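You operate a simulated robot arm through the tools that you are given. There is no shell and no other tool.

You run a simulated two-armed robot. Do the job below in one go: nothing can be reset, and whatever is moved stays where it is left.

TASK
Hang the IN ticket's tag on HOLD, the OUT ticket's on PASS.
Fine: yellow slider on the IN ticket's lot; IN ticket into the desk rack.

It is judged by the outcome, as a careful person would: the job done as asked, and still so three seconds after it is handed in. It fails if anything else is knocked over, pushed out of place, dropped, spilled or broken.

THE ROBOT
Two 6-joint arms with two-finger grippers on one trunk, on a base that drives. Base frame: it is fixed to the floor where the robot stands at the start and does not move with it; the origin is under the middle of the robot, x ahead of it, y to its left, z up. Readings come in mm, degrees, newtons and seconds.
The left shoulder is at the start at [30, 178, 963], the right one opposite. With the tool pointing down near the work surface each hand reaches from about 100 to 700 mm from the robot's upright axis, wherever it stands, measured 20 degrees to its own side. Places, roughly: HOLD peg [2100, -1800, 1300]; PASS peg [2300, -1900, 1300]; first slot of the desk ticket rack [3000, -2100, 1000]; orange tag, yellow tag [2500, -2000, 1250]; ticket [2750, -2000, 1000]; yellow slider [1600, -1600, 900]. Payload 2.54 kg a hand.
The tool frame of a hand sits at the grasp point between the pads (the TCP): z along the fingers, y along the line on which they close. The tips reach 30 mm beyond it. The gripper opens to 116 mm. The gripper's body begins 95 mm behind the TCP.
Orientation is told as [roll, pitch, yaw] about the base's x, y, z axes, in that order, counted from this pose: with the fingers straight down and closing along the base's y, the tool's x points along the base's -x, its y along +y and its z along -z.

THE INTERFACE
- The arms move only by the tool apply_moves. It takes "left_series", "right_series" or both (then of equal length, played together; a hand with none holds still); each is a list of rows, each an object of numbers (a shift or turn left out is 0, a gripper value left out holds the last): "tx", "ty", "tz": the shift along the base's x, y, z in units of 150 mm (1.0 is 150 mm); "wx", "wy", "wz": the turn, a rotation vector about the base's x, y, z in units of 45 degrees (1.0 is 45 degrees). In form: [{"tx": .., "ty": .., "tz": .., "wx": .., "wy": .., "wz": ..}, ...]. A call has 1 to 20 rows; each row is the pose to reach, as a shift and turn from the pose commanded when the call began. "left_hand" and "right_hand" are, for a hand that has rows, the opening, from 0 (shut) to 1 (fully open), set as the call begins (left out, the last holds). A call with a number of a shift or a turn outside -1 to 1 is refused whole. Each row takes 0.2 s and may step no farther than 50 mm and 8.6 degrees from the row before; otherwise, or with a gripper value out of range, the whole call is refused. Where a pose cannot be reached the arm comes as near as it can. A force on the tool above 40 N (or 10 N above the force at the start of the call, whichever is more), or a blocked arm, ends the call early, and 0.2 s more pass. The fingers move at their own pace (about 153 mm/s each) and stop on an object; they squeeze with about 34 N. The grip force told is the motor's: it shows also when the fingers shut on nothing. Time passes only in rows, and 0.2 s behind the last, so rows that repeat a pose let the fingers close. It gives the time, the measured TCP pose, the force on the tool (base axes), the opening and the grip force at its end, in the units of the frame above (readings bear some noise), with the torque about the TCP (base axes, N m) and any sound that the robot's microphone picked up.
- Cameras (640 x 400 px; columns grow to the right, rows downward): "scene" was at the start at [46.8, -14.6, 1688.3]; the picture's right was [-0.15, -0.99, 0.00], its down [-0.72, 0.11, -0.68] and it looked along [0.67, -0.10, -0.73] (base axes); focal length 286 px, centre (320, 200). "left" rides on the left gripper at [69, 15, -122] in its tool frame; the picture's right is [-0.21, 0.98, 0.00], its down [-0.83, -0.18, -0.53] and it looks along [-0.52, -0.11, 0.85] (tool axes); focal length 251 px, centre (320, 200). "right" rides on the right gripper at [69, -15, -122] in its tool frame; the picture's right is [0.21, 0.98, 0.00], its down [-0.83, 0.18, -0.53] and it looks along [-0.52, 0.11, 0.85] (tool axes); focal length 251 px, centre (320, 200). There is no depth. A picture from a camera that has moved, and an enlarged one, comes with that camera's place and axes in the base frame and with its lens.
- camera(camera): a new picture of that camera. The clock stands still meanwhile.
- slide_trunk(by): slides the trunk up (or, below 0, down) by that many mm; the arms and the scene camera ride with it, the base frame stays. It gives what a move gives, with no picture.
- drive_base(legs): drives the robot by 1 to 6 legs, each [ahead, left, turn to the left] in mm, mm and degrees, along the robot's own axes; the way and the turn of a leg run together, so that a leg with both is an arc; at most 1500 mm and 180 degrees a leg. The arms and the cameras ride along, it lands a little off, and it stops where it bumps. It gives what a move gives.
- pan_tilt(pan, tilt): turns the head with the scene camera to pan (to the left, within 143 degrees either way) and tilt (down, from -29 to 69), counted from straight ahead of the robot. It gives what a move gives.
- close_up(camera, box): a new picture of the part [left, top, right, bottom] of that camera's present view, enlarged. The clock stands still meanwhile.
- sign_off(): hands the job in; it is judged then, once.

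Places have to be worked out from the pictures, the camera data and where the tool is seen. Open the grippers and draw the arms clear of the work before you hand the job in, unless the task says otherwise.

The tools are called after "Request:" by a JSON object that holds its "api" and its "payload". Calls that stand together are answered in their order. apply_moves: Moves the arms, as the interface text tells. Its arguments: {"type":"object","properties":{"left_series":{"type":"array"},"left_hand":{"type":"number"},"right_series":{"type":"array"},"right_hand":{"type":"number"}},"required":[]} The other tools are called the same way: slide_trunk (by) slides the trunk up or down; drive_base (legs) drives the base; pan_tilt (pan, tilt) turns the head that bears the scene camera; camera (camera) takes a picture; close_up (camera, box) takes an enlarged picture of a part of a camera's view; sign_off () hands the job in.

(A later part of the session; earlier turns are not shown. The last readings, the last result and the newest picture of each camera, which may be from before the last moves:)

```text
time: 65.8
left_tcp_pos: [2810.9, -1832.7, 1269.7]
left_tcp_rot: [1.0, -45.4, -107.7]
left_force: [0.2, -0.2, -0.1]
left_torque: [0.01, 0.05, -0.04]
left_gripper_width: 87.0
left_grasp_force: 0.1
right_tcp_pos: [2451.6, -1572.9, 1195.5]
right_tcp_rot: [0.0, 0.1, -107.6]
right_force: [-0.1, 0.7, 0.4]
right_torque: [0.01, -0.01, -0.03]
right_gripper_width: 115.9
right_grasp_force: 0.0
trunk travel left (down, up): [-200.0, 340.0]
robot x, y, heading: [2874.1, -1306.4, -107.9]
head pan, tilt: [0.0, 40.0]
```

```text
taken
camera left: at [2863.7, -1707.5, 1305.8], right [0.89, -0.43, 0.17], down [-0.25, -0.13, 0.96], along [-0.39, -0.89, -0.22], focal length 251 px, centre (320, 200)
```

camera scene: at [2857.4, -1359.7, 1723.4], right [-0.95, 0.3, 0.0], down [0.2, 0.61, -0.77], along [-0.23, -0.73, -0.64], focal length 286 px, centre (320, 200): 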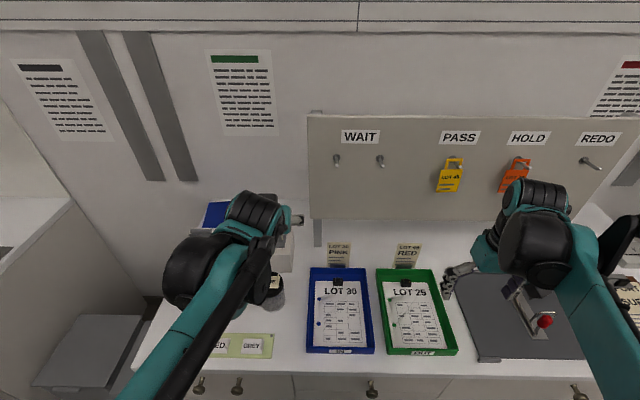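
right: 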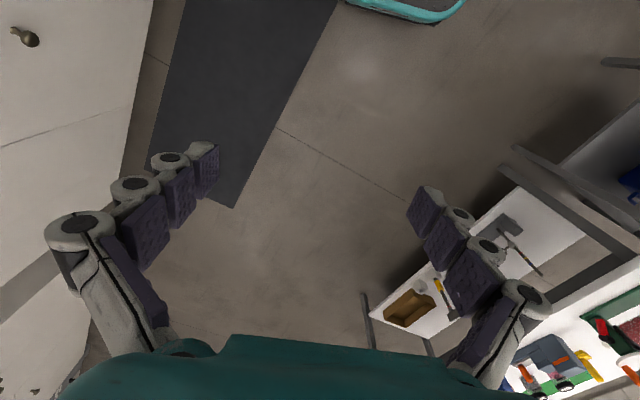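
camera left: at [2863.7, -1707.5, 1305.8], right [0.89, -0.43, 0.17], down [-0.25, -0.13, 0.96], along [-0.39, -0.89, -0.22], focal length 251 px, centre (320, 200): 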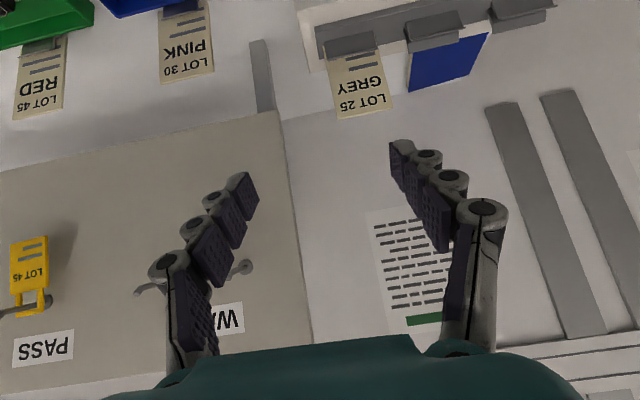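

Robot is now well placed. I zoom on the IN card from both cameras.

Request:
{"api": "close_up", "payload": {"camera": "scene", "box": [290, 225, 390, 295]}}

Request:
{"api": "close_up", "payload": {"camera": "left", "box": [80, 0, 280, 120]}}

Request:
{"api": "close_up", "payload": {"camera": "left", "box": [290, 0, 570, 130]}}

```text
5.71 times, centred on (340, 260) of scene
camera zoom: at [2857.4, -1359.7, 1723.4], right [-0.95, 0.3, 0.0], down [0.2, 0.61, -0.77], along [-0.23, -0.73, -0.64], focal length 1637 px, centre (206, -143)
```

zoom: 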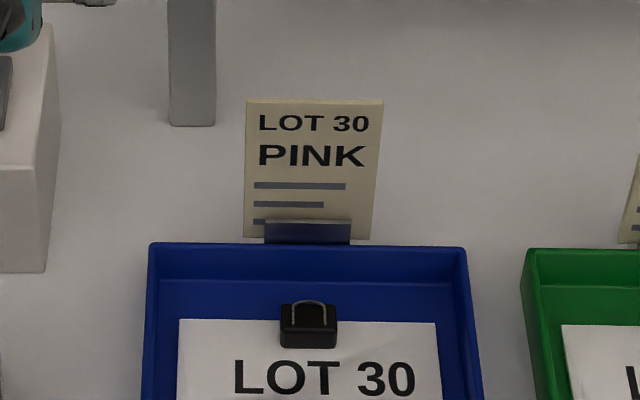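

```text
3.20 times, centred on (180, 60) of left
camera zoom: at [2863.7, -1707.5, 1305.8], right [0.89, -0.43, 0.17], down [-0.25, -0.13, 0.96], along [-0.39, -0.89, -0.22], focal length 805 px, centre (768, 648)
```

zoom: 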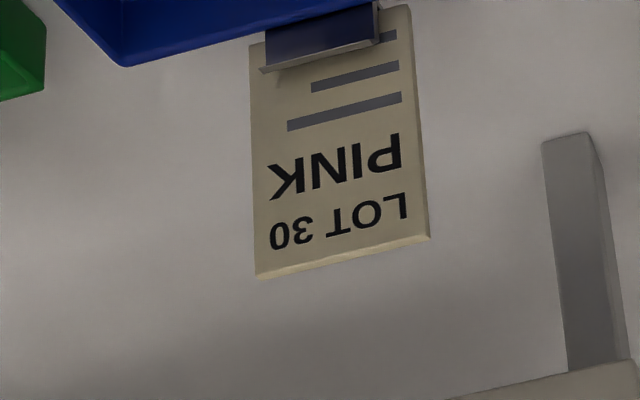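

```text
2.29 times, centred on (430, 65) of left
camera zoom: at [2863.7, -1707.5, 1305.8], right [0.89, -0.43, 0.17], down [-0.25, -0.13, 0.96], along [-0.39, -0.89, -0.22], focal length 575 px, centre (69, 509)
```

zoom: 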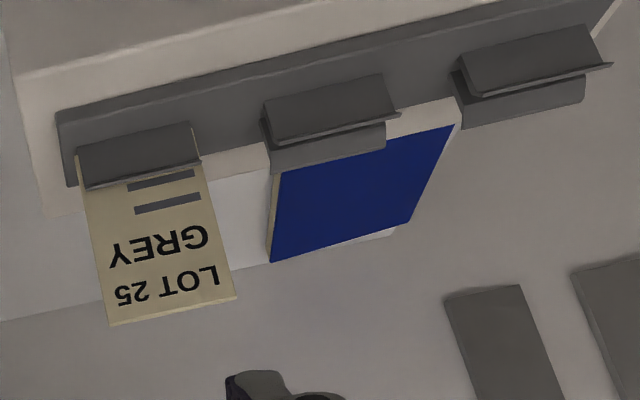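

Card's top centre is at about d 3075.5, n -1018, z 1050. I open fully and descend to 80 mm short of the grasp along the 45° finger direction.

Request:
{"api": "apply_moves", "payload": {"left_hand": 1.0, "left_series": [{"tx": -0.144, "ty": -0.009, "tz": -0.167}, {"tx": -0.287, "ty": -0.019, "tz": -0.333}, {"tx": -0.43, "ty": -0.028, "tz": -0.5}, {"tx": -0.574, "ty": -0.037, "tz": -0.667}]}}

Request:
{"api": "apply_moves", "payload": {"left_series": [{"tx": -0.144, "ty": -0.009, "tz": -0.167}, {"tx": -0.287, "ty": -0.019, "tz": -0.333}, {"tx": -0.43, "ty": -0.028, "tz": -0.5}, {"tx": -0.574, "ty": -0.037, "tz": -0.667}]}}

Request:
{"api": "camera", "payload": {"camera": "left"}}

Request:
{"api": "camera", "payload": {"camera": "scene"}}

```text
time: 66.8
left_tcp_pos: [2723.2, -1839.8, 1168.1]
left_tcp_rot: [1.3, -45.4, -107.8]
left_force: [-0.1, -0.3, 0.5]
left_torque: [-0.01, -0.03, 0.0]
left_gripper_width: 116.0
left_grasp_force: 0.1
right_tcp_pos: [2448.8, -1573.9, 1195.5]
right_tcp_rot: [0.1, 0.0, -107.7]
right_force: [0.7, 0.1, -0.4]
right_torque: [0.02, -0.01, 0.0]
right_gripper_width: 115.7
right_grasp_force: 0.0
trunk travel left (down, up): [-200.0, 340.0]
robot x, y, heading: [2876.0, -1303.6, -107.6]
head pan, tilt: [0.0, 40.0]
```

```text
time: 67.8
left_tcp_pos: [2636.7, -1845.6, 1068.9]
left_tcp_rot: [1.4, -45.4, -107.8]
left_force: [0.3, 0.6, -0.3]
left_torque: [-0.03, 0.0, -0.01]
left_gripper_width: 115.8
left_grasp_force: 0.1
right_tcp_pos: [2449.0, -1573.5, 1194.1]
right_tcp_rot: [0.0, 0.0, -107.7]
right_force: [0.0, 0.5, -0.1]
right_torque: [0.01, -0.03, 0.0]
right_gripper_width: 116.0
right_grasp_force: 0.1
trunk travel left (down, up): [-200.0, 340.0]
robot x, y, heading: [2877.0, -1304.2, -107.8]
head pan, tilt: [0.0, 40.0]
```

```text
taken
camera left: at [2689.6, -1719.5, 1105.0], right [0.89, -0.43, 0.17], down [-0.25, -0.13, 0.96], along [-0.39, -0.89, -0.23], focal length 251 px, centre (320, 200)
```

left: 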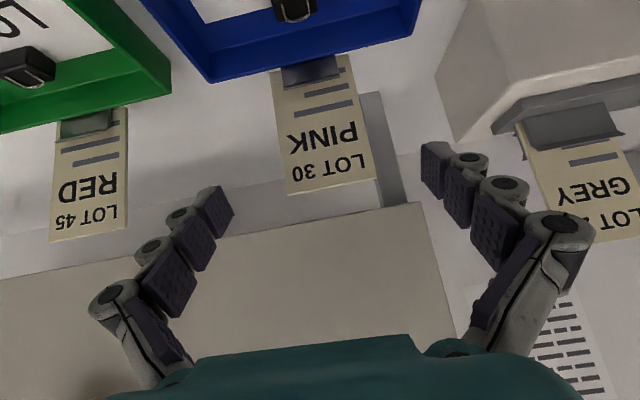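

```text
taken
camera scene: at [2855.3, -1360.0, 1723.4], right [-0.95, 0.3, 0.0], down [0.2, 0.61, -0.77], along [-0.23, -0.73, -0.64], focal length 286 px, centre (320, 200)
```

scene: 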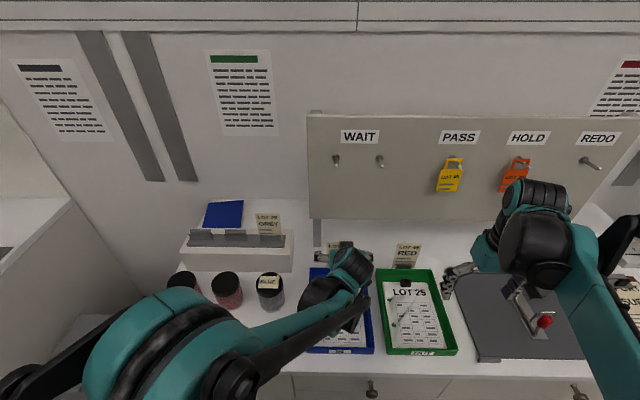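

Triangulation agrees exactly (card top at n -1018, z 1050). I advance to the grasp: 55 mm forward and 59 mm down, then close.

Request:
{"api": "apply_moves", "payload": {"left_series": [{"tx": -0.033, "ty": -0.118, "tz": -0.131}, {"tx": -0.066, "ty": -0.235, "tz": -0.262}, {"tx": -0.099, "ty": -0.353, "tz": -0.393}]}}

Request:
{"api": "camera", "payload": {"camera": "left"}}

```text
time: 68.6
left_tcp_pos: [2622.7, -1898.6, 1009.8]
left_tcp_rot: [1.3, -45.4, -107.9]
left_force: [0.2, -0.5, 0.0]
left_torque: [0.01, 0.01, 0.03]
left_gripper_width: 115.9
left_grasp_force: 0.1
right_tcp_pos: [2449.7, -1575.3, 1194.6]
right_tcp_rot: [0.0, 0.1, -107.7]
right_force: [-0.1, 0.0, -0.9]
right_torque: [0.02, -0.01, -0.02]
right_gripper_width: 116.1
right_grasp_force: 0.0
trunk travel left (down, up): [-200.0, 340.0]
robot x, y, heading: [2874.9, -1303.3, -107.7]
head pan, tilt: [0.0, 40.0]
```

```text
taken
camera left: at [2675.5, -1772.5, 1046.0], right [0.89, -0.43, 0.17], down [-0.25, -0.14, 0.96], along [-0.39, -0.89, -0.23], focal length 251 px, centre (320, 200)
```

left: 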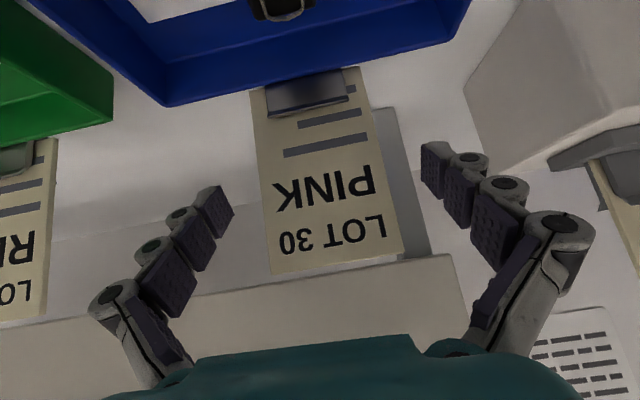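

The card lies between the pads. I close on its edges.

Request:
{"api": "apply_moves", "payload": {"left_hand": 0.4, "left_series": [{"tx": 0}, {"tx": 0}, {"tx": 0}, {"tx": 0}]}}

Request:
{"api": "camera", "payload": {"camera": "left"}}

Request:
{"api": "close_up", "payload": {"camera": "scene", "box": [280, 220, 400, 300]}}

```text
time: 69.6
left_tcp_pos: [2623.9, -1895.4, 1011.1]
left_tcp_rot: [1.3, -45.3, -107.9]
left_force: [2.8, 2.7, 8.0]
left_torque: [0.05, 0.08, 0.01]
left_gripper_width: 73.2
left_grasp_force: 33.8
right_tcp_pos: [2451.2, -1572.6, 1196.5]
right_tcp_rot: [0.0, -0.1, -107.7]
right_force: [0.0, -0.5, 0.7]
right_torque: [0.01, 0.01, -0.05]
right_gripper_width: 116.0
right_grasp_force: 0.1
trunk travel left (down, up): [-200.0, 340.0]
robot x, y, heading: [2879.5, -1305.5, -107.7]
head pan, tilt: [0.0, 40.0]
```

```text
taken
camera left: at [2676.8, -1770.5, 1047.4], right [0.89, -0.43, 0.17], down [-0.25, -0.13, 0.96], along [-0.39, -0.89, -0.22], focal length 251 px, centre (320, 200)
```

left: 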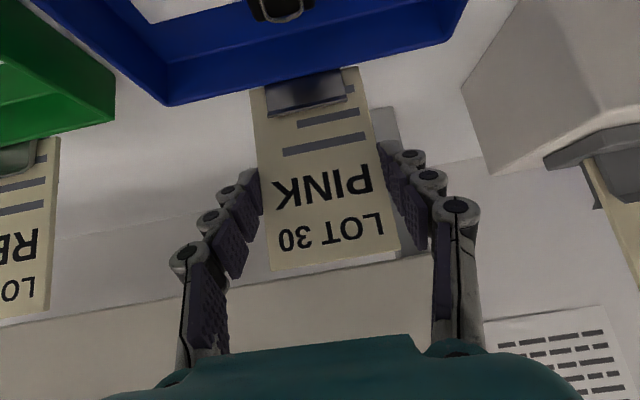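

```text
5.00 times, centred on (340, 260) of scene
camera zoom: at [2857.4, -1357.9, 1723.5], right [-0.95, 0.3, 0.0], down [0.2, 0.61, -0.77], along [-0.23, -0.73, -0.64], focal length 1432 px, centre (220, -100)
```

zoom: 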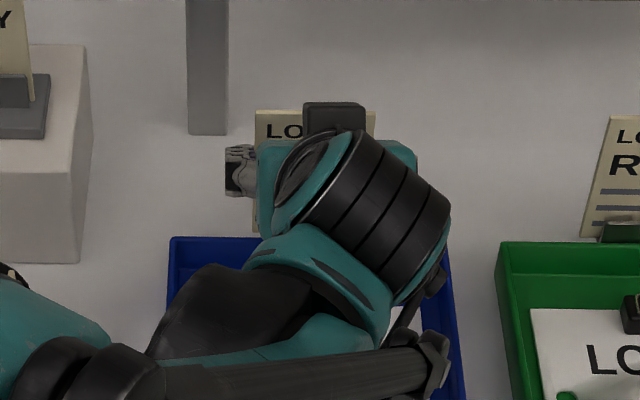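

Gripped (73 mm, 34 N). I lift straight up 40 mm out of the clip and watch for slip.

Request:
{"api": "apply_moves", "payload": {"left_series": [{"tz": 0.07}, {"tz": 0.14}, {"tz": 0.2}, {"tz": 0.27}]}}

Request:
{"api": "camera", "payload": {"camera": "left"}}

```text
time: 70.6
left_tcp_pos: [2623.4, -1896.8, 1051.3]
left_tcp_rot: [1.3, -45.5, -107.8]
left_force: [0.6, 0.5, -0.2]
left_torque: [-0.01, 0.01, 0.04]
left_gripper_width: 73.2
left_grasp_force: 34.1
right_tcp_pos: [2450.0, -1572.8, 1196.3]
right_tcp_rot: [0.0, 0.1, -107.7]
right_force: [0.0, 0.5, 0.3]
right_torque: [0.0, -0.02, -0.01]
right_gripper_width: 116.0
right_grasp_force: 0.0
trunk travel left (down, up): [-200.0, 340.0]
robot x, y, heading: [2876.4, -1306.2, -107.7]
head pan, tilt: [0.0, 40.0]
```

```text
taken
camera left: at [2676.3, -1770.9, 1087.6], right [0.89, -0.43, 0.17], down [-0.25, -0.13, 0.96], along [-0.39, -0.89, -0.22], focal length 251 px, centre (320, 200)
```

left: 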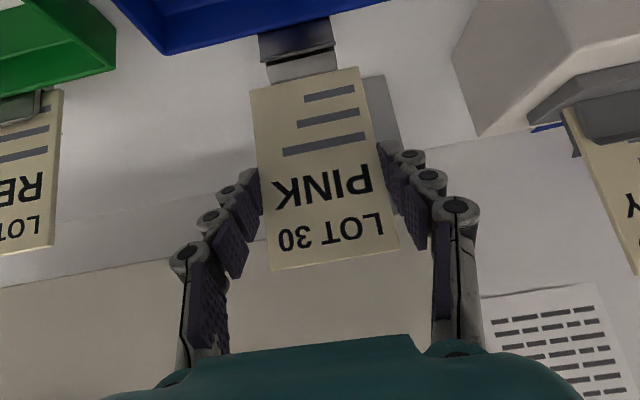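

The ticket is out of the clip, about 74×118 mm with its bottom ~80 mm below the TCP. I raise it, draw back 40 mm and carry it left toward the rack.

Request:
{"api": "apply_moves", "payload": {"left_series": [{"tx": 0.02, "ty": 0.063, "tz": 0.215}, {"tx": 0.04, "ty": 0.127, "tz": 0.43}, {"tx": 0.061, "ty": 0.19, "tz": 0.645}, {"tx": 0.081, "ty": 0.254, "tz": 0.86}]}}

Request:
{"api": "apply_moves", "payload": {"left_series": [{"tx": 0.24, "ty": -0.077}, {"tx": 0.481, "ty": -0.153}, {"tx": 0.721, "ty": -0.23}, {"tx": 0.961, "ty": -0.307}]}}

Request:
{"api": "camera", "payload": {"camera": "left"}}

Request:
{"api": "camera", "payload": {"camera": "scene"}}

```text
time: 71.6
left_tcp_pos: [2636.3, -1858.1, 1181.2]
left_tcp_rot: [1.2, -45.5, -107.7]
left_force: [0.0, -0.6, -0.1]
left_torque: [0.0, 0.0, -0.03]
left_gripper_width: 73.3
left_grasp_force: 33.9
right_tcp_pos: [2450.8, -1572.4, 1195.7]
right_tcp_rot: [0.0, -0.1, -107.7]
right_force: [-0.7, -0.1, -0.1]
right_torque: [0.05, 0.03, -0.01]
right_gripper_width: 116.1
right_grasp_force: 0.1
trunk travel left (down, up): [-200.0, 340.0]
robot x, y, heading: [2874.9, -1301.3, -107.5]
head pan, tilt: [0.0, 40.0]
```

```text
time: 72.6
left_tcp_pos: [2777.7, -1902.5, 1179.7]
left_tcp_rot: [1.9, -45.6, -107.8]
left_force: [-0.3, -0.5, -0.4]
left_torque: [0.05, 0.02, 0.0]
left_gripper_width: 73.1
left_grasp_force: 33.4
right_tcp_pos: [2449.0, -1573.2, 1195.7]
right_tcp_rot: [0.1, 0.0, -107.8]
right_force: [0.6, 0.2, 1.1]
right_torque: [-0.02, 0.02, 0.01]
right_gripper_width: 115.9
right_grasp_force: 0.0
trunk travel left (down, up): [-200.0, 340.0]
robot x, y, heading: [2876.6, -1306.8, -107.9]
head pan, tilt: [0.0, 40.0]
```

```text
taken
camera left: at [2829.6, -1777.1, 1215.6], right [0.89, -0.42, 0.18], down [-0.25, -0.13, 0.96], along [-0.38, -0.9, -0.22], focal length 251 px, centre (320, 200)
```

left: 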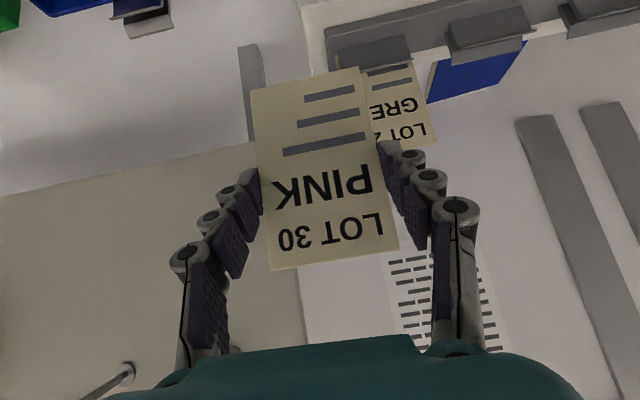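

```text
taken
camera scene: at [2857.1, -1359.5, 1723.4], right [-0.95, 0.3, 0.0], down [0.2, 0.61, -0.77], along [-0.23, -0.73, -0.64], focal length 286 px, centre (320, 200)
```

scene: 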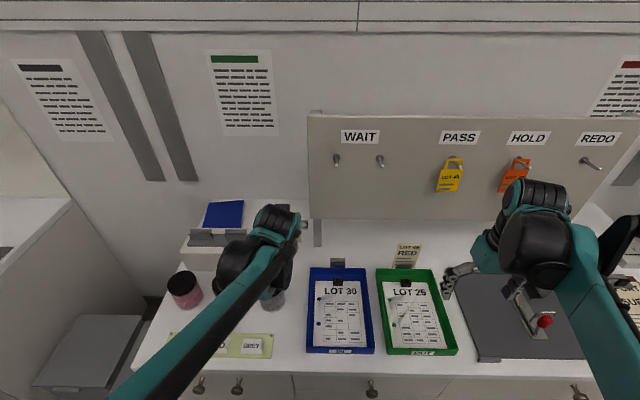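

I continue left with a small correction of the 2° roll, and look again near the first slot.

Request:
{"api": "apply_moves", "payload": {"left_series": [{"tx": 0.24, "ty": -0.077, "wx": 0.002, "wy": 0.007, "wz": -0.008}, {"tx": 0.481, "ty": -0.153, "wx": 0.004, "wy": 0.014, "wz": -0.015}, {"tx": 0.721, "ty": -0.23, "wx": 0.007, "wy": 0.021, "wz": -0.022}, {"tx": 0.961, "ty": -0.307, "wx": 0.009, "wy": 0.028, "wz": -0.03}]}}

Request:
{"api": "camera", "payload": {"camera": "left"}}

Request:
{"api": "apply_moves", "payload": {"left_series": [{"tx": 0.24, "ty": -0.077}, {"tx": 0.481, "ty": -0.153}, {"tx": 0.721, "ty": -0.23}, {"tx": 0.961, "ty": -0.307}]}}

Request:
{"api": "camera", "payload": {"camera": "left"}}

Request:
{"api": "camera", "payload": {"camera": "scene"}}

```text
time: 73.6
left_tcp_pos: [2871.9, -1935.3, 1181.1]
left_tcp_rot: [15.7, -45.6, -117.3]
left_force: [-1.2, 0.1, -0.3]
left_torque: [-0.02, -0.03, 0.02]
left_gripper_width: 72.9
left_grasp_force: 34.1
left hand out of reach, approached as far as the arm can: row 1, 2, 3, 4
right_tcp_pos: [2448.2, -1572.9, 1195.0]
right_tcp_rot: [0.1, 0.0, -107.6]
right_force: [-0.6, 0.5, -0.2]
right_torque: [-0.02, -0.05, -0.02]
right_gripper_width: 116.2
right_grasp_force: 0.0
trunk travel left (down, up): [-200.0, 340.0]
robot x, y, heading: [2872.9, -1303.7, -107.7]
head pan, tilt: [0.0, 40.0]
```

```text
taken
camera left: at [2918.6, -1805.5, 1215.5], right [0.85, -0.4, 0.34], down [-0.4, -0.07, 0.92], along [-0.34, -0.92, -0.22], focal length 251 px, centre (320, 200)
```

left: 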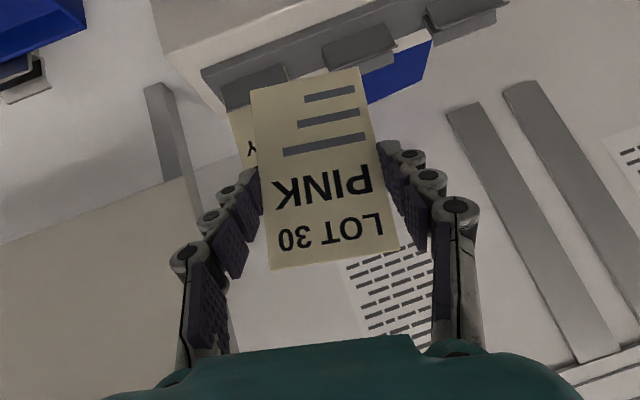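

```text
time: 74.6
left_tcp_pos: [2918.4, -1958.4, 1178.4]
left_tcp_rot: [15.6, -46.5, -112.4]
left_force: [-0.2, -0.6, -0.8]
left_torque: [0.0, 0.01, 0.03]
left_gripper_width: 73.1
left_grasp_force: 34.6
left hand out of reach, approached as far as the arm can: row 1, 2, 3, 4
right_tcp_pos: [2450.2, -1573.9, 1194.1]
right_tcp_rot: [0.0, 0.0, -107.6]
right_force: [-0.1, 0.1, -0.2]
right_torque: [-0.01, 0.0, 0.0]
right_gripper_width: 116.1
right_grasp_force: 0.1
trunk travel left (down, up): [-200.0, 340.0]
robot x, y, heading: [2870.6, -1302.2, -107.8]
head pan, tilt: [0.0, 40.0]
```

```text
taken
camera left: at [2952.5, -1824.9, 1212.1], right [0.89, -0.32, 0.34], down [-0.38, -0.09, 0.92], along [-0.26, -0.94, -0.2], focal length 251 px, centre (320, 200)
```

left: 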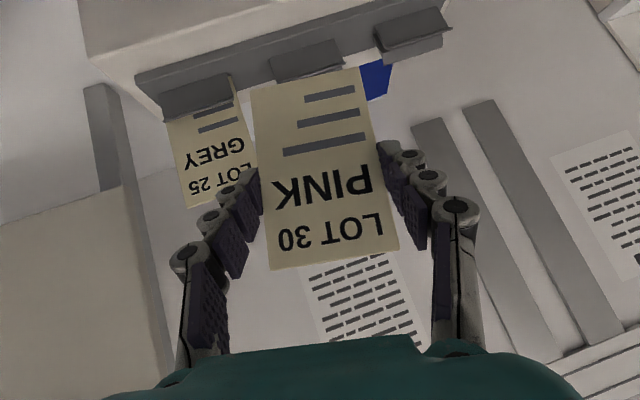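

```text
taken
camera scene: at [2856.4, -1360.0, 1723.4], right [-0.95, 0.3, 0.0], down [0.2, 0.61, -0.77], along [-0.23, -0.73, -0.64], focal length 286 px, centre (320, 200)
```

scene: 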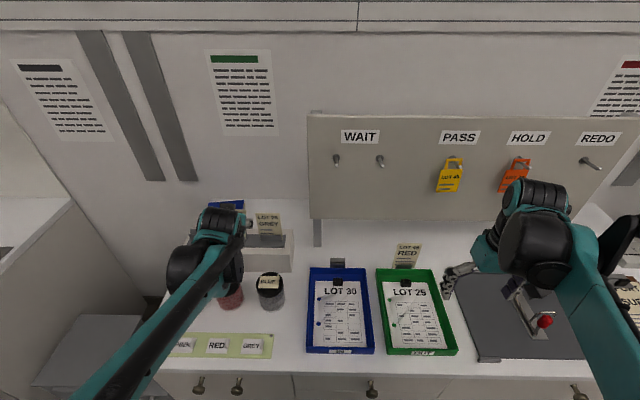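

The hand ran out of its reach at that side and the orientation drifted. I bring it back to about d 3220 while undoing the roll, then I will drive the base left instead.

Request:
{"api": "apply_moves", "payload": {"left_series": [{"tx": -0.2, "ty": 0.063, "wx": 0.018, "wy": 0.044, "wz": -0.05}, {"tx": -0.4, "ty": 0.126, "wx": 0.036, "wy": 0.088, "wz": -0.101}, {"tx": -0.6, "ty": 0.19, "wx": 0.055, "wy": 0.132, "wz": -0.151}, {"tx": -0.8, "ty": 0.253, "wx": 0.073, "wy": 0.176, "wz": -0.201}, {"tx": -0.991, "ty": 0.316, "wx": 0.091, "wy": 0.221, "wz": -0.2515}]}}

Request:
{"api": "apply_moves", "payload": {"left_series": [{"wx": 0.0308, "wy": -0.0127, "wz": 0.102}]}}

Request:
{"api": "camera", "payload": {"camera": "left"}}

```text
time: 75.8
left_tcp_pos: [2765.7, -1903.4, 1180.4]
left_tcp_rot: [4.1, -46.9, -112.5]
left_force: [0.0, -0.7, 0.4]
left_torque: [0.03, 0.0, 0.03]
left_gripper_width: 73.1
left_grasp_force: 34.4
left hand out of reach, approached as far as the arm can: row 3, 4, 5
right_tcp_pos: [2450.4, -1574.0, 1195.9]
right_tcp_rot: [0.0, 0.0, -107.7]
right_force: [-0.1, -0.1, -0.2]
right_torque: [-0.01, 0.01, 0.0]
right_gripper_width: 116.1
right_grasp_force: 0.0
trunk travel left (down, up): [-200.0, 340.0]
robot x, y, heading: [2874.1, -1304.8, -107.8]
head pan, tilt: [0.0, 40.0]
```

```text
time: 76.2
left_tcp_pos: [2766.5, -1903.3, 1179.6]
left_tcp_rot: [4.3, -45.5, -108.1]
left_force: [-0.5, 1.0, -0.3]
left_torque: [0.01, -0.03, 0.01]
left_gripper_width: 73.2
left_grasp_force: 34.3
right_tcp_pos: [2450.1, -1572.2, 1195.5]
right_tcp_rot: [0.0, 0.0, -107.6]
right_force: [-0.2, 0.2, -0.1]
right_torque: [0.02, -0.03, 0.0]
right_gripper_width: 116.0
right_grasp_force: 0.0
trunk travel left (down, up): [-200.0, 340.0]
robot x, y, heading: [2876.4, -1304.5, -107.7]
head pan, tilt: [0.0, 40.0]
```

```text
taken
camera left: at [2812.9, -1774.8, 1216.0], right [0.9, -0.39, 0.2], down [-0.27, -0.13, 0.95], along [-0.35, -0.91, -0.23], focal length 251 px, centre (320, 200)
```

left: 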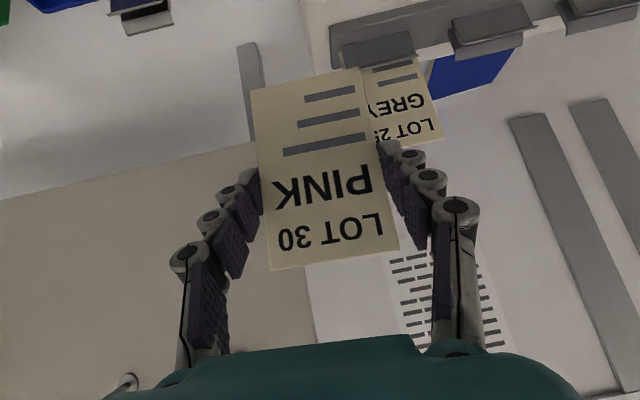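

Some wrist limit shows up here, not distance. I raise the trunk 120 mm and drive left 300 mm so the slot will lie more in front of me.

Request:
{"api": "slide_trunk", "payload": {"by": 120}}

Request:
{"api": "drive_base", "payload": {"legs": [[0, 310, 0]]}}

Request:
{"api": "camera", "payload": {"camera": "scene"}}

Request:
{"api": "camera", "payload": {"camera": "left"}}

```text
time: 77.7
left_tcp_pos: [2766.4, -1902.8, 1299.4]
left_tcp_rot: [4.2, -45.5, -107.9]
left_force: [0.6, -0.5, -0.1]
left_torque: [0.03, -0.02, -0.02]
left_gripper_width: 73.1
left_grasp_force: 33.9
right_tcp_pos: [2449.7, -1574.3, 1314.6]
right_tcp_rot: [0.1, -0.1, -107.7]
right_force: [-0.5, 0.1, -0.7]
right_torque: [-0.04, 0.03, 0.0]
right_gripper_width: 115.8
right_grasp_force: 0.1
trunk travel left (down, up): [-320.0, 220.0]
robot x, y, heading: [2874.6, -1305.1, -107.7]
head pan, tilt: [0.0, 40.0]
```

```text
time: 79.8
left_tcp_pos: [3060.1, -1997.1, 1299.8]
left_tcp_rot: [4.2, -45.5, -108.1]
left_force: [-0.3, -0.1, 0.4]
left_torque: [0.02, 0.01, 0.01]
left_gripper_width: 73.3
left_grasp_force: 34.0
right_tcp_pos: [2744.9, -1666.0, 1315.4]
right_tcp_rot: [0.0, 0.0, -107.7]
right_force: [-0.7, 0.1, -0.1]
right_torque: [0.01, 0.02, 0.01]
right_gripper_width: 115.9
right_grasp_force: 0.1
trunk travel left (down, up): [-320.0, 220.0]
robot x, y, heading: [3169.9, -1396.6, -107.7]
head pan, tilt: [0.0, 40.0]
```

```text
taken
camera scene: at [3151.4, -1454.0, 1843.4], right [-0.95, 0.31, 0.0], down [0.2, 0.61, -0.77], along [-0.23, -0.73, -0.64], focal length 286 px, centre (320, 200)
```

scene: 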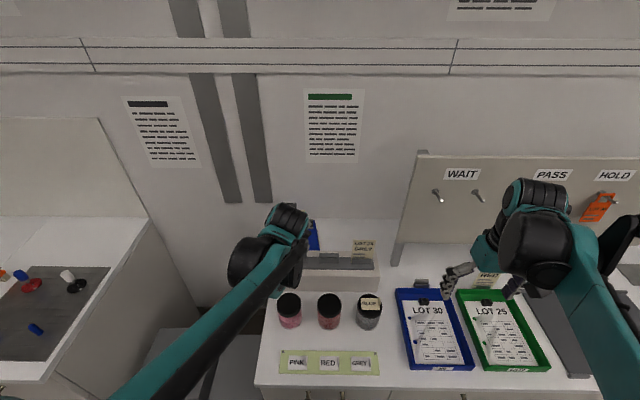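

```text
taken
camera left: at [3107.3, -1869.3, 1336.1], right [0.9, -0.4, 0.2], down [-0.27, -0.13, 0.95], along [-0.35, -0.91, -0.22], focal length 251 px, centre (320, 200)
```

left: 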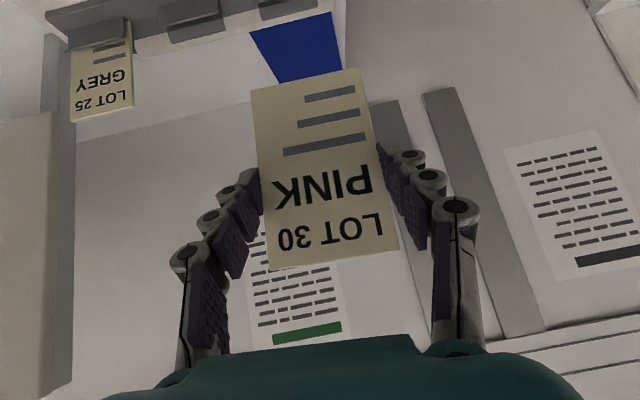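

I take out the remaining 4° roll and lower a little, checking whether the arm reaches it.

Request:
{"api": "apply_moves", "payload": {"left_series": [{"wx": 0.02, "wy": 0.062, "wz": -0.066}]}}

Request:
{"api": "apply_moves", "payload": {"left_series": [{"tz": -0.15}, {"tz": -0.3}, {"tz": -0.45}, {"tz": -0.6}]}}

Request:
{"api": "camera", "payload": {"camera": "left"}}

Request:
{"api": "close_up", "payload": {"camera": "left", "box": [40, 0, 360, 200]}}

Request:
{"api": "camera", "payload": {"camera": "scene"}}

```text
time: 80.2
left_tcp_pos: [3051.4, -1992.2, 1298.7]
left_tcp_rot: [0.8, -45.8, -108.1]
left_force: [-0.2, 0.2, 0.1]
left_torque: [0.01, -0.02, 0.01]
left_gripper_width: 73.2
left_grasp_force: 33.9
left hand out of reach, approached as far as the arm can: row 1
right_tcp_pos: [2742.9, -1665.8, 1316.3]
right_tcp_rot: [0.0, 0.0, -107.7]
right_force: [0.3, 0.4, -0.1]
right_torque: [-0.02, -0.04, -0.01]
right_gripper_width: 115.9
right_grasp_force: 0.1
trunk travel left (down, up): [-320.0, 220.0]
robot x, y, heading: [3167.2, -1399.6, -107.9]
head pan, tilt: [0.0, 40.0]
```

```text
time: 81.2
left_tcp_pos: [3050.0, -1991.6, 1208.4]
left_tcp_rot: [0.6, -45.7, -108.1]
left_force: [0.4, 0.1, -0.3]
left_torque: [-0.01, -0.01, 0.01]
left_gripper_width: 73.1
left_grasp_force: 33.7
right_tcp_pos: [2743.0, -1667.2, 1314.3]
right_tcp_rot: [0.0, 0.1, -107.8]
right_force: [-0.3, 0.2, 0.2]
right_torque: [-0.01, -0.02, 0.0]
right_gripper_width: 116.1
right_grasp_force: 0.1
trunk travel left (down, up): [-320.0, 220.0]
robot x, y, heading: [3172.3, -1400.1, -107.7]
head pan, tilt: [0.0, 40.0]
```

```text
taken
camera left: at [3105.6, -1866.5, 1244.4], right [0.88, -0.44, 0.16], down [-0.24, -0.13, 0.96], along [-0.4, -0.89, -0.22], focal length 251 px, centre (320, 200)
```

left: 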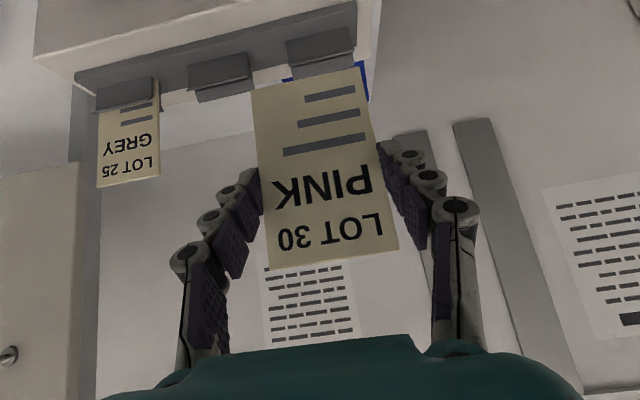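

```text
2.00 times, centred on (200, 100) of left
camera zoom: at [3105.6, -1866.5, 1244.4], right [0.88, -0.44, 0.16], down [-0.24, -0.13, 0.96], along [-0.4, -0.89, -0.22], focal length 503 px, centre (560, 400)
```

zoom: 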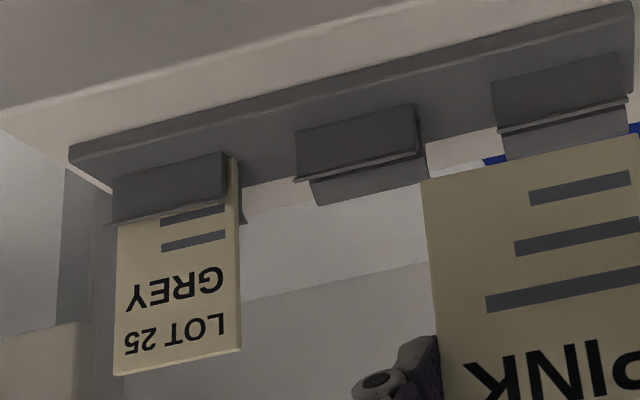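

```text
taken
camera scene: at [3150.2, -1454.6, 1843.4], right [-0.95, 0.31, 0.0], down [0.2, 0.61, -0.77], along [-0.23, -0.73, -0.64], focal length 286 px, centre (320, 200)
```

scene: 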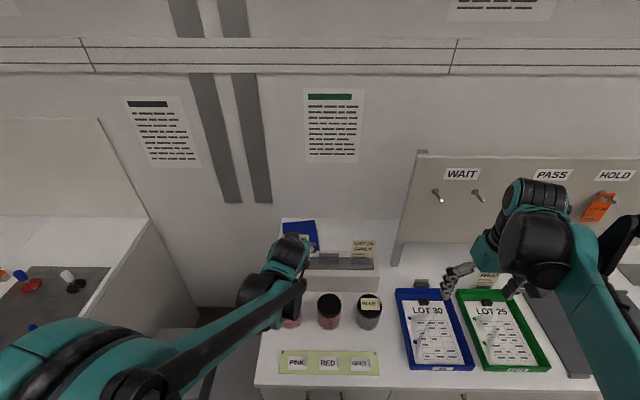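

Orientation is fine again. Triangulating: GREY card plane n≈-1067, top z≈1129; first slot centre d≈3528, lip z≈1038. I hover the IN card above the first slot with its bottom about 35 mm over the plates.

Request:
{"api": "apply_moves", "payload": {"left_series": [{"tx": -0.019, "ty": -0.148, "tz": -0.083}, {"tx": -0.038, "ty": -0.296, "tz": -0.167}, {"tx": -0.058, "ty": -0.444, "tz": -0.25}, {"tx": -0.077, "ty": -0.592, "tz": -0.333}]}}

Request:
{"api": "camera", "payload": {"camera": "left"}}

Request:
{"api": "close_up", "payload": {"camera": "left", "box": [200, 0, 440, 150]}}

Request:
{"api": "close_up", "payload": {"camera": "scene", "box": [220, 200, 400, 320]}}

```text
time: 82.2
left_tcp_pos: [3024.8, -2073.4, 1158.8]
left_tcp_rot: [1.9, -46.1, -108.1]
left_force: [-0.3, -0.4, -0.8]
left_torque: [0.02, 0.01, 0.02]
left_gripper_width: 73.0
left_grasp_force: 33.9
left hand out of reach, approached as far as the arm can: row 1, 2, 3, 4
right_tcp_pos: [2742.7, -1668.6, 1315.4]
right_tcp_rot: [0.0, 0.0, -107.8]
right_force: [-0.6, -0.7, 0.2]
right_torque: [0.03, -0.01, 0.02]
right_gripper_width: 116.1
right_grasp_force: 0.0
trunk travel left (down, up): [-320.0, 220.0]
robot x, y, heading: [3173.6, -1402.5, -107.8]
head pan, tilt: [0.0, 40.0]
```

```text
taken
camera left: at [3077.8, -1946.1, 1193.6], right [0.89, -0.42, 0.18], down [-0.25, -0.12, 0.96], along [-0.38, -0.9, -0.21], focal length 251 px, centre (320, 200)
```

left: 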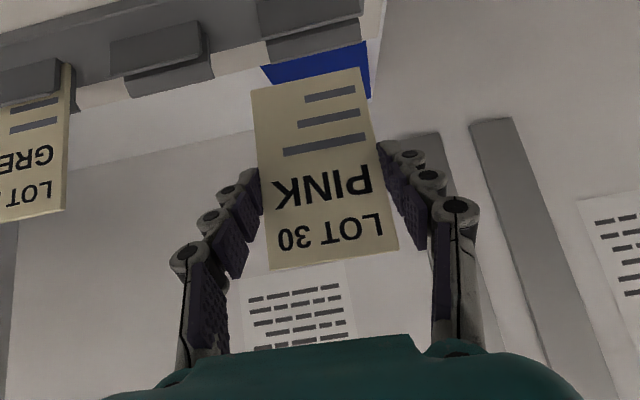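

```text
2.67 times, centred on (320, 75) of left
camera zoom: at [3077.8, -1946.1, 1193.6], right [0.89, -0.42, 0.18], down [-0.25, -0.12, 0.96], along [-0.38, -0.9, -0.21], focal length 670 px, centre (320, 533)
```

zoom: 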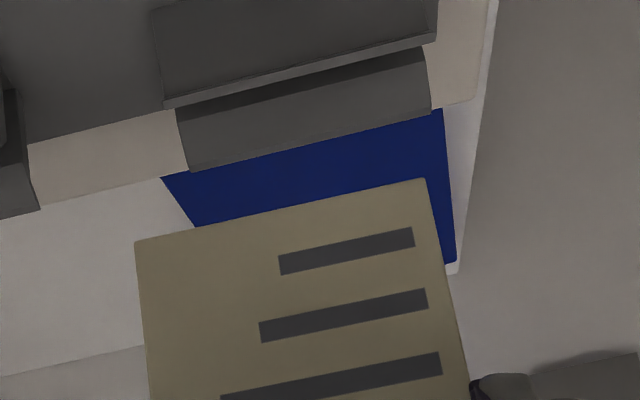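

```text
3.33 times, centred on (310, 260) of scene
camera zoom: at [3150.3, -1455.7, 1843.4], right [-0.95, 0.31, 0.0], down [0.2, 0.61, -0.77], along [-0.23, -0.73, -0.64], focal length 955 px, centre (353, 0)
```

zoom: 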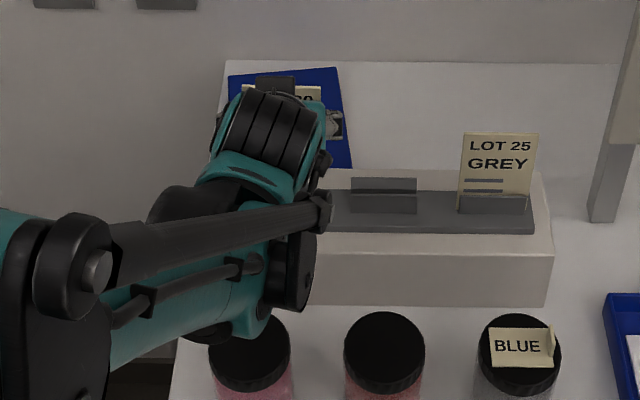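

The hand hit its sideways limit 15 mm short. I shift the hand back right by 60 mm, drive the base 75 mm left, and look again.

Request:
{"api": "apply_moves", "payload": {"left_series": [{"tx": -0.19, "ty": 0.061, "tz": 0.067, "wx": 0.004, "wy": 0.014, "wz": -0.015}, {"tx": -0.381, "ty": 0.122, "tz": 0.133, "wx": 0.009, "wy": 0.028, "wz": -0.03}]}}

Request:
{"api": "drive_base", "payload": {"legs": [[0, 75, 0]]}}

Request:
{"api": "camera", "payload": {"camera": "left"}}

Request:
{"api": "close_up", "payload": {"camera": "left", "box": [200, 0, 440, 150]}}

```text
time: 82.8
left_tcp_pos: [2968.0, -2051.9, 1179.7]
left_tcp_rot: [-1.5, -45.7, -108.0]
left_force: [0.4, -0.3, -0.7]
left_torque: [0.0, -0.03, -0.01]
left_gripper_width: 72.9
left_grasp_force: 34.4
left hand out of reach, approached as far as the arm can: row 1
right_tcp_pos: [2743.7, -1665.7, 1316.1]
right_tcp_rot: [0.1, 0.1, -107.7]
right_force: [-0.5, -0.3, 0.3]
right_torque: [0.02, -0.01, 0.01]
right_gripper_width: 115.8
right_grasp_force: 0.0
trunk travel left (down, up): [-320.0, 220.0]
robot x, y, heading: [3167.7, -1401.4, -107.8]
head pan, tilt: [0.0, 40.0]
```

```text
time: 83.9
left_tcp_pos: [3041.1, -2074.3, 1181.3]
left_tcp_rot: [-1.7, -45.6, -107.9]
left_force: [1.0, -0.3, -0.7]
left_torque: [-0.03, 0.01, -0.03]
left_gripper_width: 73.1
left_grasp_force: 33.7
right_tcp_pos: [2818.0, -1689.6, 1314.8]
right_tcp_rot: [-0.1, -0.1, -107.8]
right_force: [0.4, -0.7, -0.2]
right_torque: [0.05, 0.07, -0.03]
right_gripper_width: 116.0
right_grasp_force: 0.1
trunk travel left (down, up): [-320.0, 220.0]
robot x, y, heading: [3243.1, -1419.6, -107.8]
head pan, tilt: [0.0, 40.0]
```

```text
taken
camera left: at [3100.1, -1952.5, 1215.0], right [0.88, -0.46, 0.13], down [-0.22, -0.13, 0.97], along [-0.43, -0.88, -0.22], focal length 251 px, centre (320, 200)
```

left: 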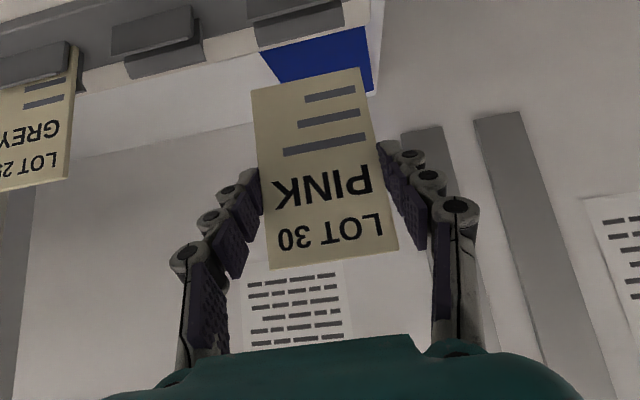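

```text
2.67 times, centred on (320, 75) of left
camera zoom: at [3100.1, -1952.5, 1215.0], right [0.88, -0.46, 0.13], down [-0.22, -0.13, 0.97], along [-0.43, -0.88, -0.22], focal length 670 px, centre (320, 533)
```

zoom: 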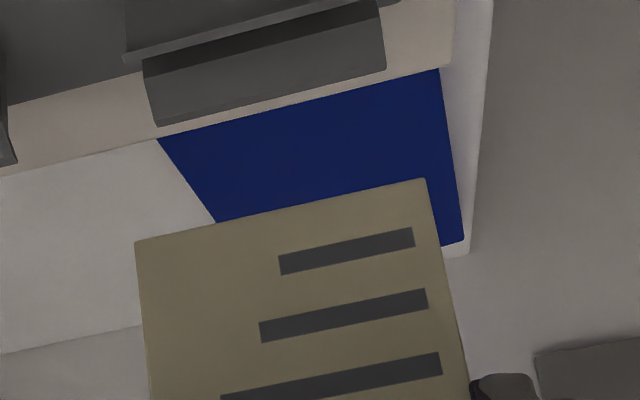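

Slot measured between lip n≈-1064 and back plate n≈-1081 at d≈3530; the GREY card stands at n≈-1068. I trim roll and position and lower to ~20 mm above the plates.

Request:
{"api": "apply_moves", "payload": {"left_series": [{"tx": -0.006, "ty": -0.03, "tz": -0.12, "wx": -0.004, "wy": -0.012, "wz": 0.013}, {"tx": -0.012, "ty": -0.061, "tz": -0.24, "wx": -0.008, "wy": -0.025, "wz": 0.027}]}}

Request:
{"api": "close_up", "payload": {"camera": "left", "box": [200, 0, 440, 150]}}

Request:
{"api": "camera", "payload": {"camera": "scene"}}

```text
time: 84.5
left_tcp_pos: [3038.3, -2086.9, 1143.1]
left_tcp_rot: [-0.1, -45.6, -107.9]
left_force: [-0.4, -0.2, -0.2]
left_torque: [0.01, 0.05, -0.01]
left_gripper_width: 73.0
left_grasp_force: 34.2
right_tcp_pos: [2817.4, -1690.4, 1315.8]
right_tcp_rot: [-0.1, 0.0, -107.9]
right_force: [0.2, -0.4, 1.0]
right_torque: [0.02, 0.04, 0.01]
right_gripper_width: 115.8
right_grasp_force: 0.0
trunk travel left (down, up): [-320.0, 220.0]
robot x, y, heading: [3241.1, -1421.3, -107.9]
head pan, tilt: [0.0, 40.0]
```

```text
2.67 times, centred on (320, 75) of left
camera zoom: at [3094.2, -1960.6, 1179.0], right [0.88, -0.44, 0.15], down [-0.23, -0.13, 0.96], along [-0.41, -0.89, -0.22], focal length 670 px, centre (320, 533)
```

zoom: 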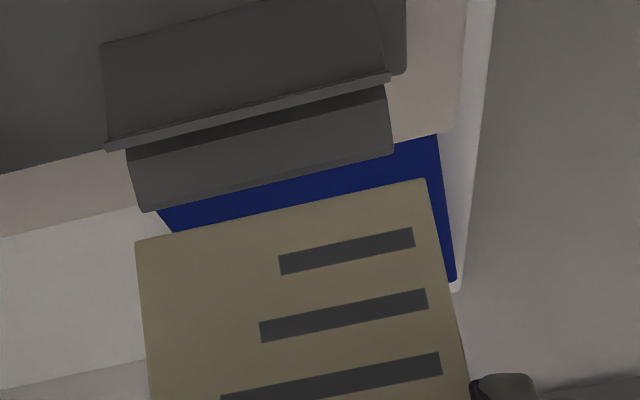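

```text
taken
camera scene: at [3224.4, -1478.3, 1843.4], right [-0.95, 0.31, 0.0], down [0.2, 0.61, -0.77], along [-0.24, -0.73, -0.64], focal length 286 px, centre (320, 200)
```

scene: 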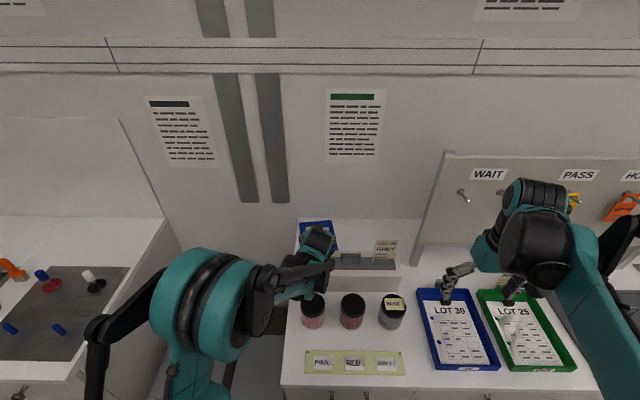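

Card's bottom is at n≈-1071, d≈3531, z≈1064, slot centre n≈-1072, d≈3528. I trim 2 mm and lower 36 mm into the slot, checking the force.

Request:
{"api": "apply_moves", "payload": {"left_series": [{"tx": -0.009, "ty": 0.013, "tz": -0.06}, {"tx": -0.009, "ty": 0.013, "tz": -0.12}, {"tx": -0.009, "ty": 0.013, "tz": -0.18}, {"tx": -0.009, "ty": 0.013, "tz": -0.24}]}}

Request:
{"api": "close_up", "payload": {"camera": "left", "box": [180, 30, 460, 280]}}

Request:
{"api": "close_up", "payload": {"camera": "scene", "box": [280, 210, 420, 300]}}

```text
time: 85.5
left_tcp_pos: [3037.6, -2081.8, 1108.1]
left_tcp_rot: [0.1, -45.7, -108.1]
left_force: [1.7, 4.4, -2.2]
left_torque: [0.42, -0.02, 0.16]
left_gripper_width: 73.1
left_grasp_force: 33.7
right_tcp_pos: [2816.6, -1688.1, 1315.0]
right_tcp_rot: [0.0, -0.1, -107.9]
right_force: [0.8, 0.2, -0.2]
right_torque: [-0.03, 0.0, -0.02]
right_gripper_width: 116.2
right_grasp_force: 0.0
trunk travel left (down, up): [-320.0, 220.0]
robot x, y, heading: [3243.8, -1421.0, -108.0]
head pan, tilt: [0.0, 40.0]
```

```text
1.60 times, centred on (320, 155) of left
camera zoom: at [3092.7, -1956.8, 1143.3], right [0.88, -0.44, 0.15], down [-0.23, -0.13, 0.96], along [-0.41, -0.89, -0.22], focal length 402 px, centre (320, 272)
```

zoom: 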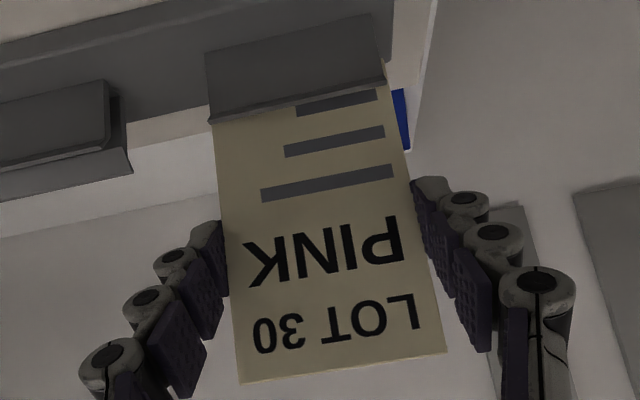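

```text
4.44 times, centred on (350, 255) of scene
camera zoom: at [3223.8, -1475.7, 1843.4], right [-0.95, 0.31, 0.0], down [0.2, 0.61, -0.77], along [-0.23, -0.73, -0.64], focal length 1273 px, centre (187, -44)
```

zoom: 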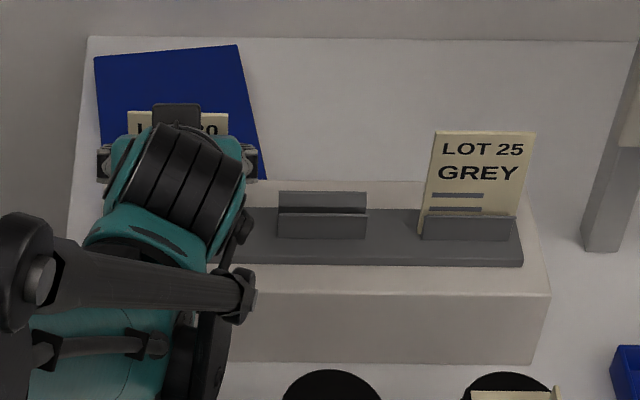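

The card slid behind the front plate; a light 4.7 N push toward me says it rubs the back plate. I ease 2.5 mm toward me and lower the rest.

Request:
{"api": "apply_moves", "payload": {"left_series": [{"tx": 0.005, "ty": 0.016}, {"tx": 0.005, "ty": 0.016, "tz": -0.03}, {"tx": 0.005, "ty": 0.016, "tz": -0.06}, {"tx": 0.005, "ty": 0.016, "tz": -0.09}]}}

Request:
{"api": "close_up", "payload": {"camera": "left", "box": [180, 30, 460, 280]}}

```text
time: 86.5
left_tcp_pos: [3037.5, -2081.0, 1094.0]
left_tcp_rot: [0.1, -45.7, -108.1]
left_force: [0.0, -0.3, -0.4]
left_torque: [-0.01, -0.01, 0.0]
left_gripper_width: 73.2
left_grasp_force: 33.6
right_tcp_pos: [2816.0, -1690.4, 1314.9]
right_tcp_rot: [0.0, 0.0, -107.9]
right_force: [0.1, -1.2, 0.0]
right_torque: [-0.03, 0.02, 0.01]
right_gripper_width: 116.1
right_grasp_force: 0.2
trunk travel left (down, up): [-320.0, 220.0]
robot x, y, heading: [3241.2, -1420.5, -108.0]
head pan, tilt: [0.0, 40.0]
```

```text
1.60 times, centred on (320, 155) of left
camera zoom: at [3093.1, -1956.1, 1129.9], right [0.88, -0.44, 0.15], down [-0.23, -0.13, 0.96], along [-0.41, -0.89, -0.22], focal length 402 px, centre (320, 272)
```

zoom: 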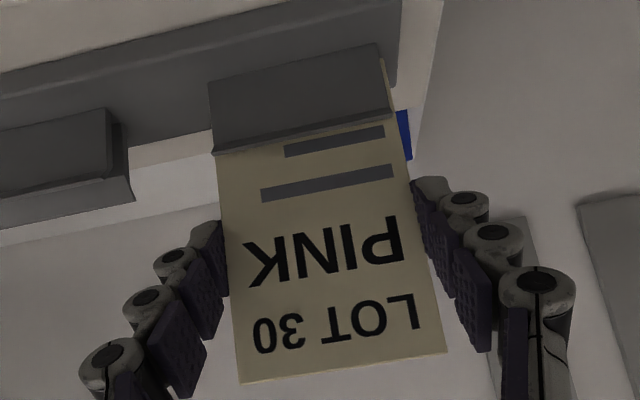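

Nearly seated like the GREY card, no force. I lower a further 4 mm to feel the bottom.

Request:
{"api": "apply_moves", "payload": {"left_series": [{"tz": -0.013}, {"tz": -0.027}]}}

```text
time: 87.1
left_tcp_pos: [3037.8, -2080.5, 1092.7]
left_tcp_rot: [0.1, -45.8, -108.0]
left_force: [0.3, -4.5, 15.8]
left_torque: [-0.36, 0.27, 0.02]
left_gripper_width: 73.0
left_grasp_force: 33.7
right_tcp_pos: [2815.6, -1688.1, 1315.9]
right_tcp_rot: [0.0, 0.0, -107.9]
right_force: [-0.1, -0.4, -0.8]
right_torque: [0.01, 0.01, -0.03]
right_gripper_width: 116.2
right_grasp_force: 0.0
trunk travel left (down, up): [-320.0, 220.0]
robot x, y, heading: [3245.4, -1423.1, -107.7]
head pan, tilt: [0.0, 40.0]
```

It bottomed (15.8 N). I ease up 2 mm, open the fingers, and check that the card stands by itself.

Request:
{"api": "apply_moves", "payload": {"left_series": [{"tz": 0.013}]}}

Request:
{"api": "apply_moves", "payload": {"left_hand": 0.9, "left_series": [{"tz": 0}, {"tz": 0}, {"tz": 0}]}}

Request:
{"api": "camera", "payload": {"camera": "left"}}

```text
time: 87.5
left_tcp_pos: [3037.6, -2080.6, 1092.8]
left_tcp_rot: [0.1, -45.6, -107.9]
left_force: [0.2, -1.2, 5.5]
left_torque: [-0.19, 0.12, 0.02]
left_gripper_width: 73.0
left_grasp_force: 34.3
right_tcp_pos: [2815.1, -1688.8, 1315.7]
right_tcp_rot: [0.0, 0.0, -108.0]
right_force: [-0.4, -0.1, 0.3]
right_torque: [0.0, -0.04, -0.02]
right_gripper_width: 116.1
right_grasp_force: 0.1
trunk travel left (down, up): [-320.0, 220.0]
robot x, y, heading: [3241.0, -1422.5, -108.0]
head pan, tilt: [0.0, 40.0]
```

```text
time: 88.3
left_tcp_pos: [3036.3, -2080.4, 1092.9]
left_tcp_rot: [0.0, -45.6, -108.0]
left_force: [-0.5, -0.5, -0.5]
left_torque: [0.01, -0.01, 0.0]
left_gripper_width: 104.4
left_grasp_force: 0.0
right_tcp_pos: [2815.8, -1690.4, 1316.3]
right_tcp_rot: [0.0, 0.0, -108.0]
right_force: [-1.0, 0.0, -1.0]
right_torque: [-0.01, 0.01, 0.01]
right_gripper_width: 115.9
right_grasp_force: 0.1
trunk travel left (down, up): [-320.0, 220.0]
robot x, y, heading: [3242.7, -1421.7, -108.0]
head pan, tilt: [0.0, 40.0]
```

```text
taken
camera left: at [3093.0, -1955.6, 1128.0], right [0.88, -0.44, 0.15], down [-0.23, -0.13, 0.96], along [-0.41, -0.89, -0.22], focal length 251 px, centre (320, 200)
```

left: 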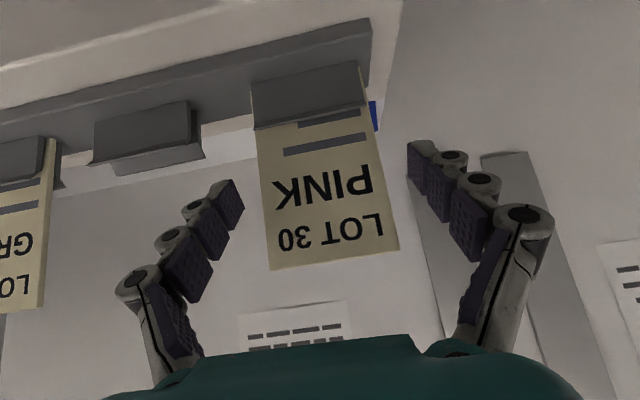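

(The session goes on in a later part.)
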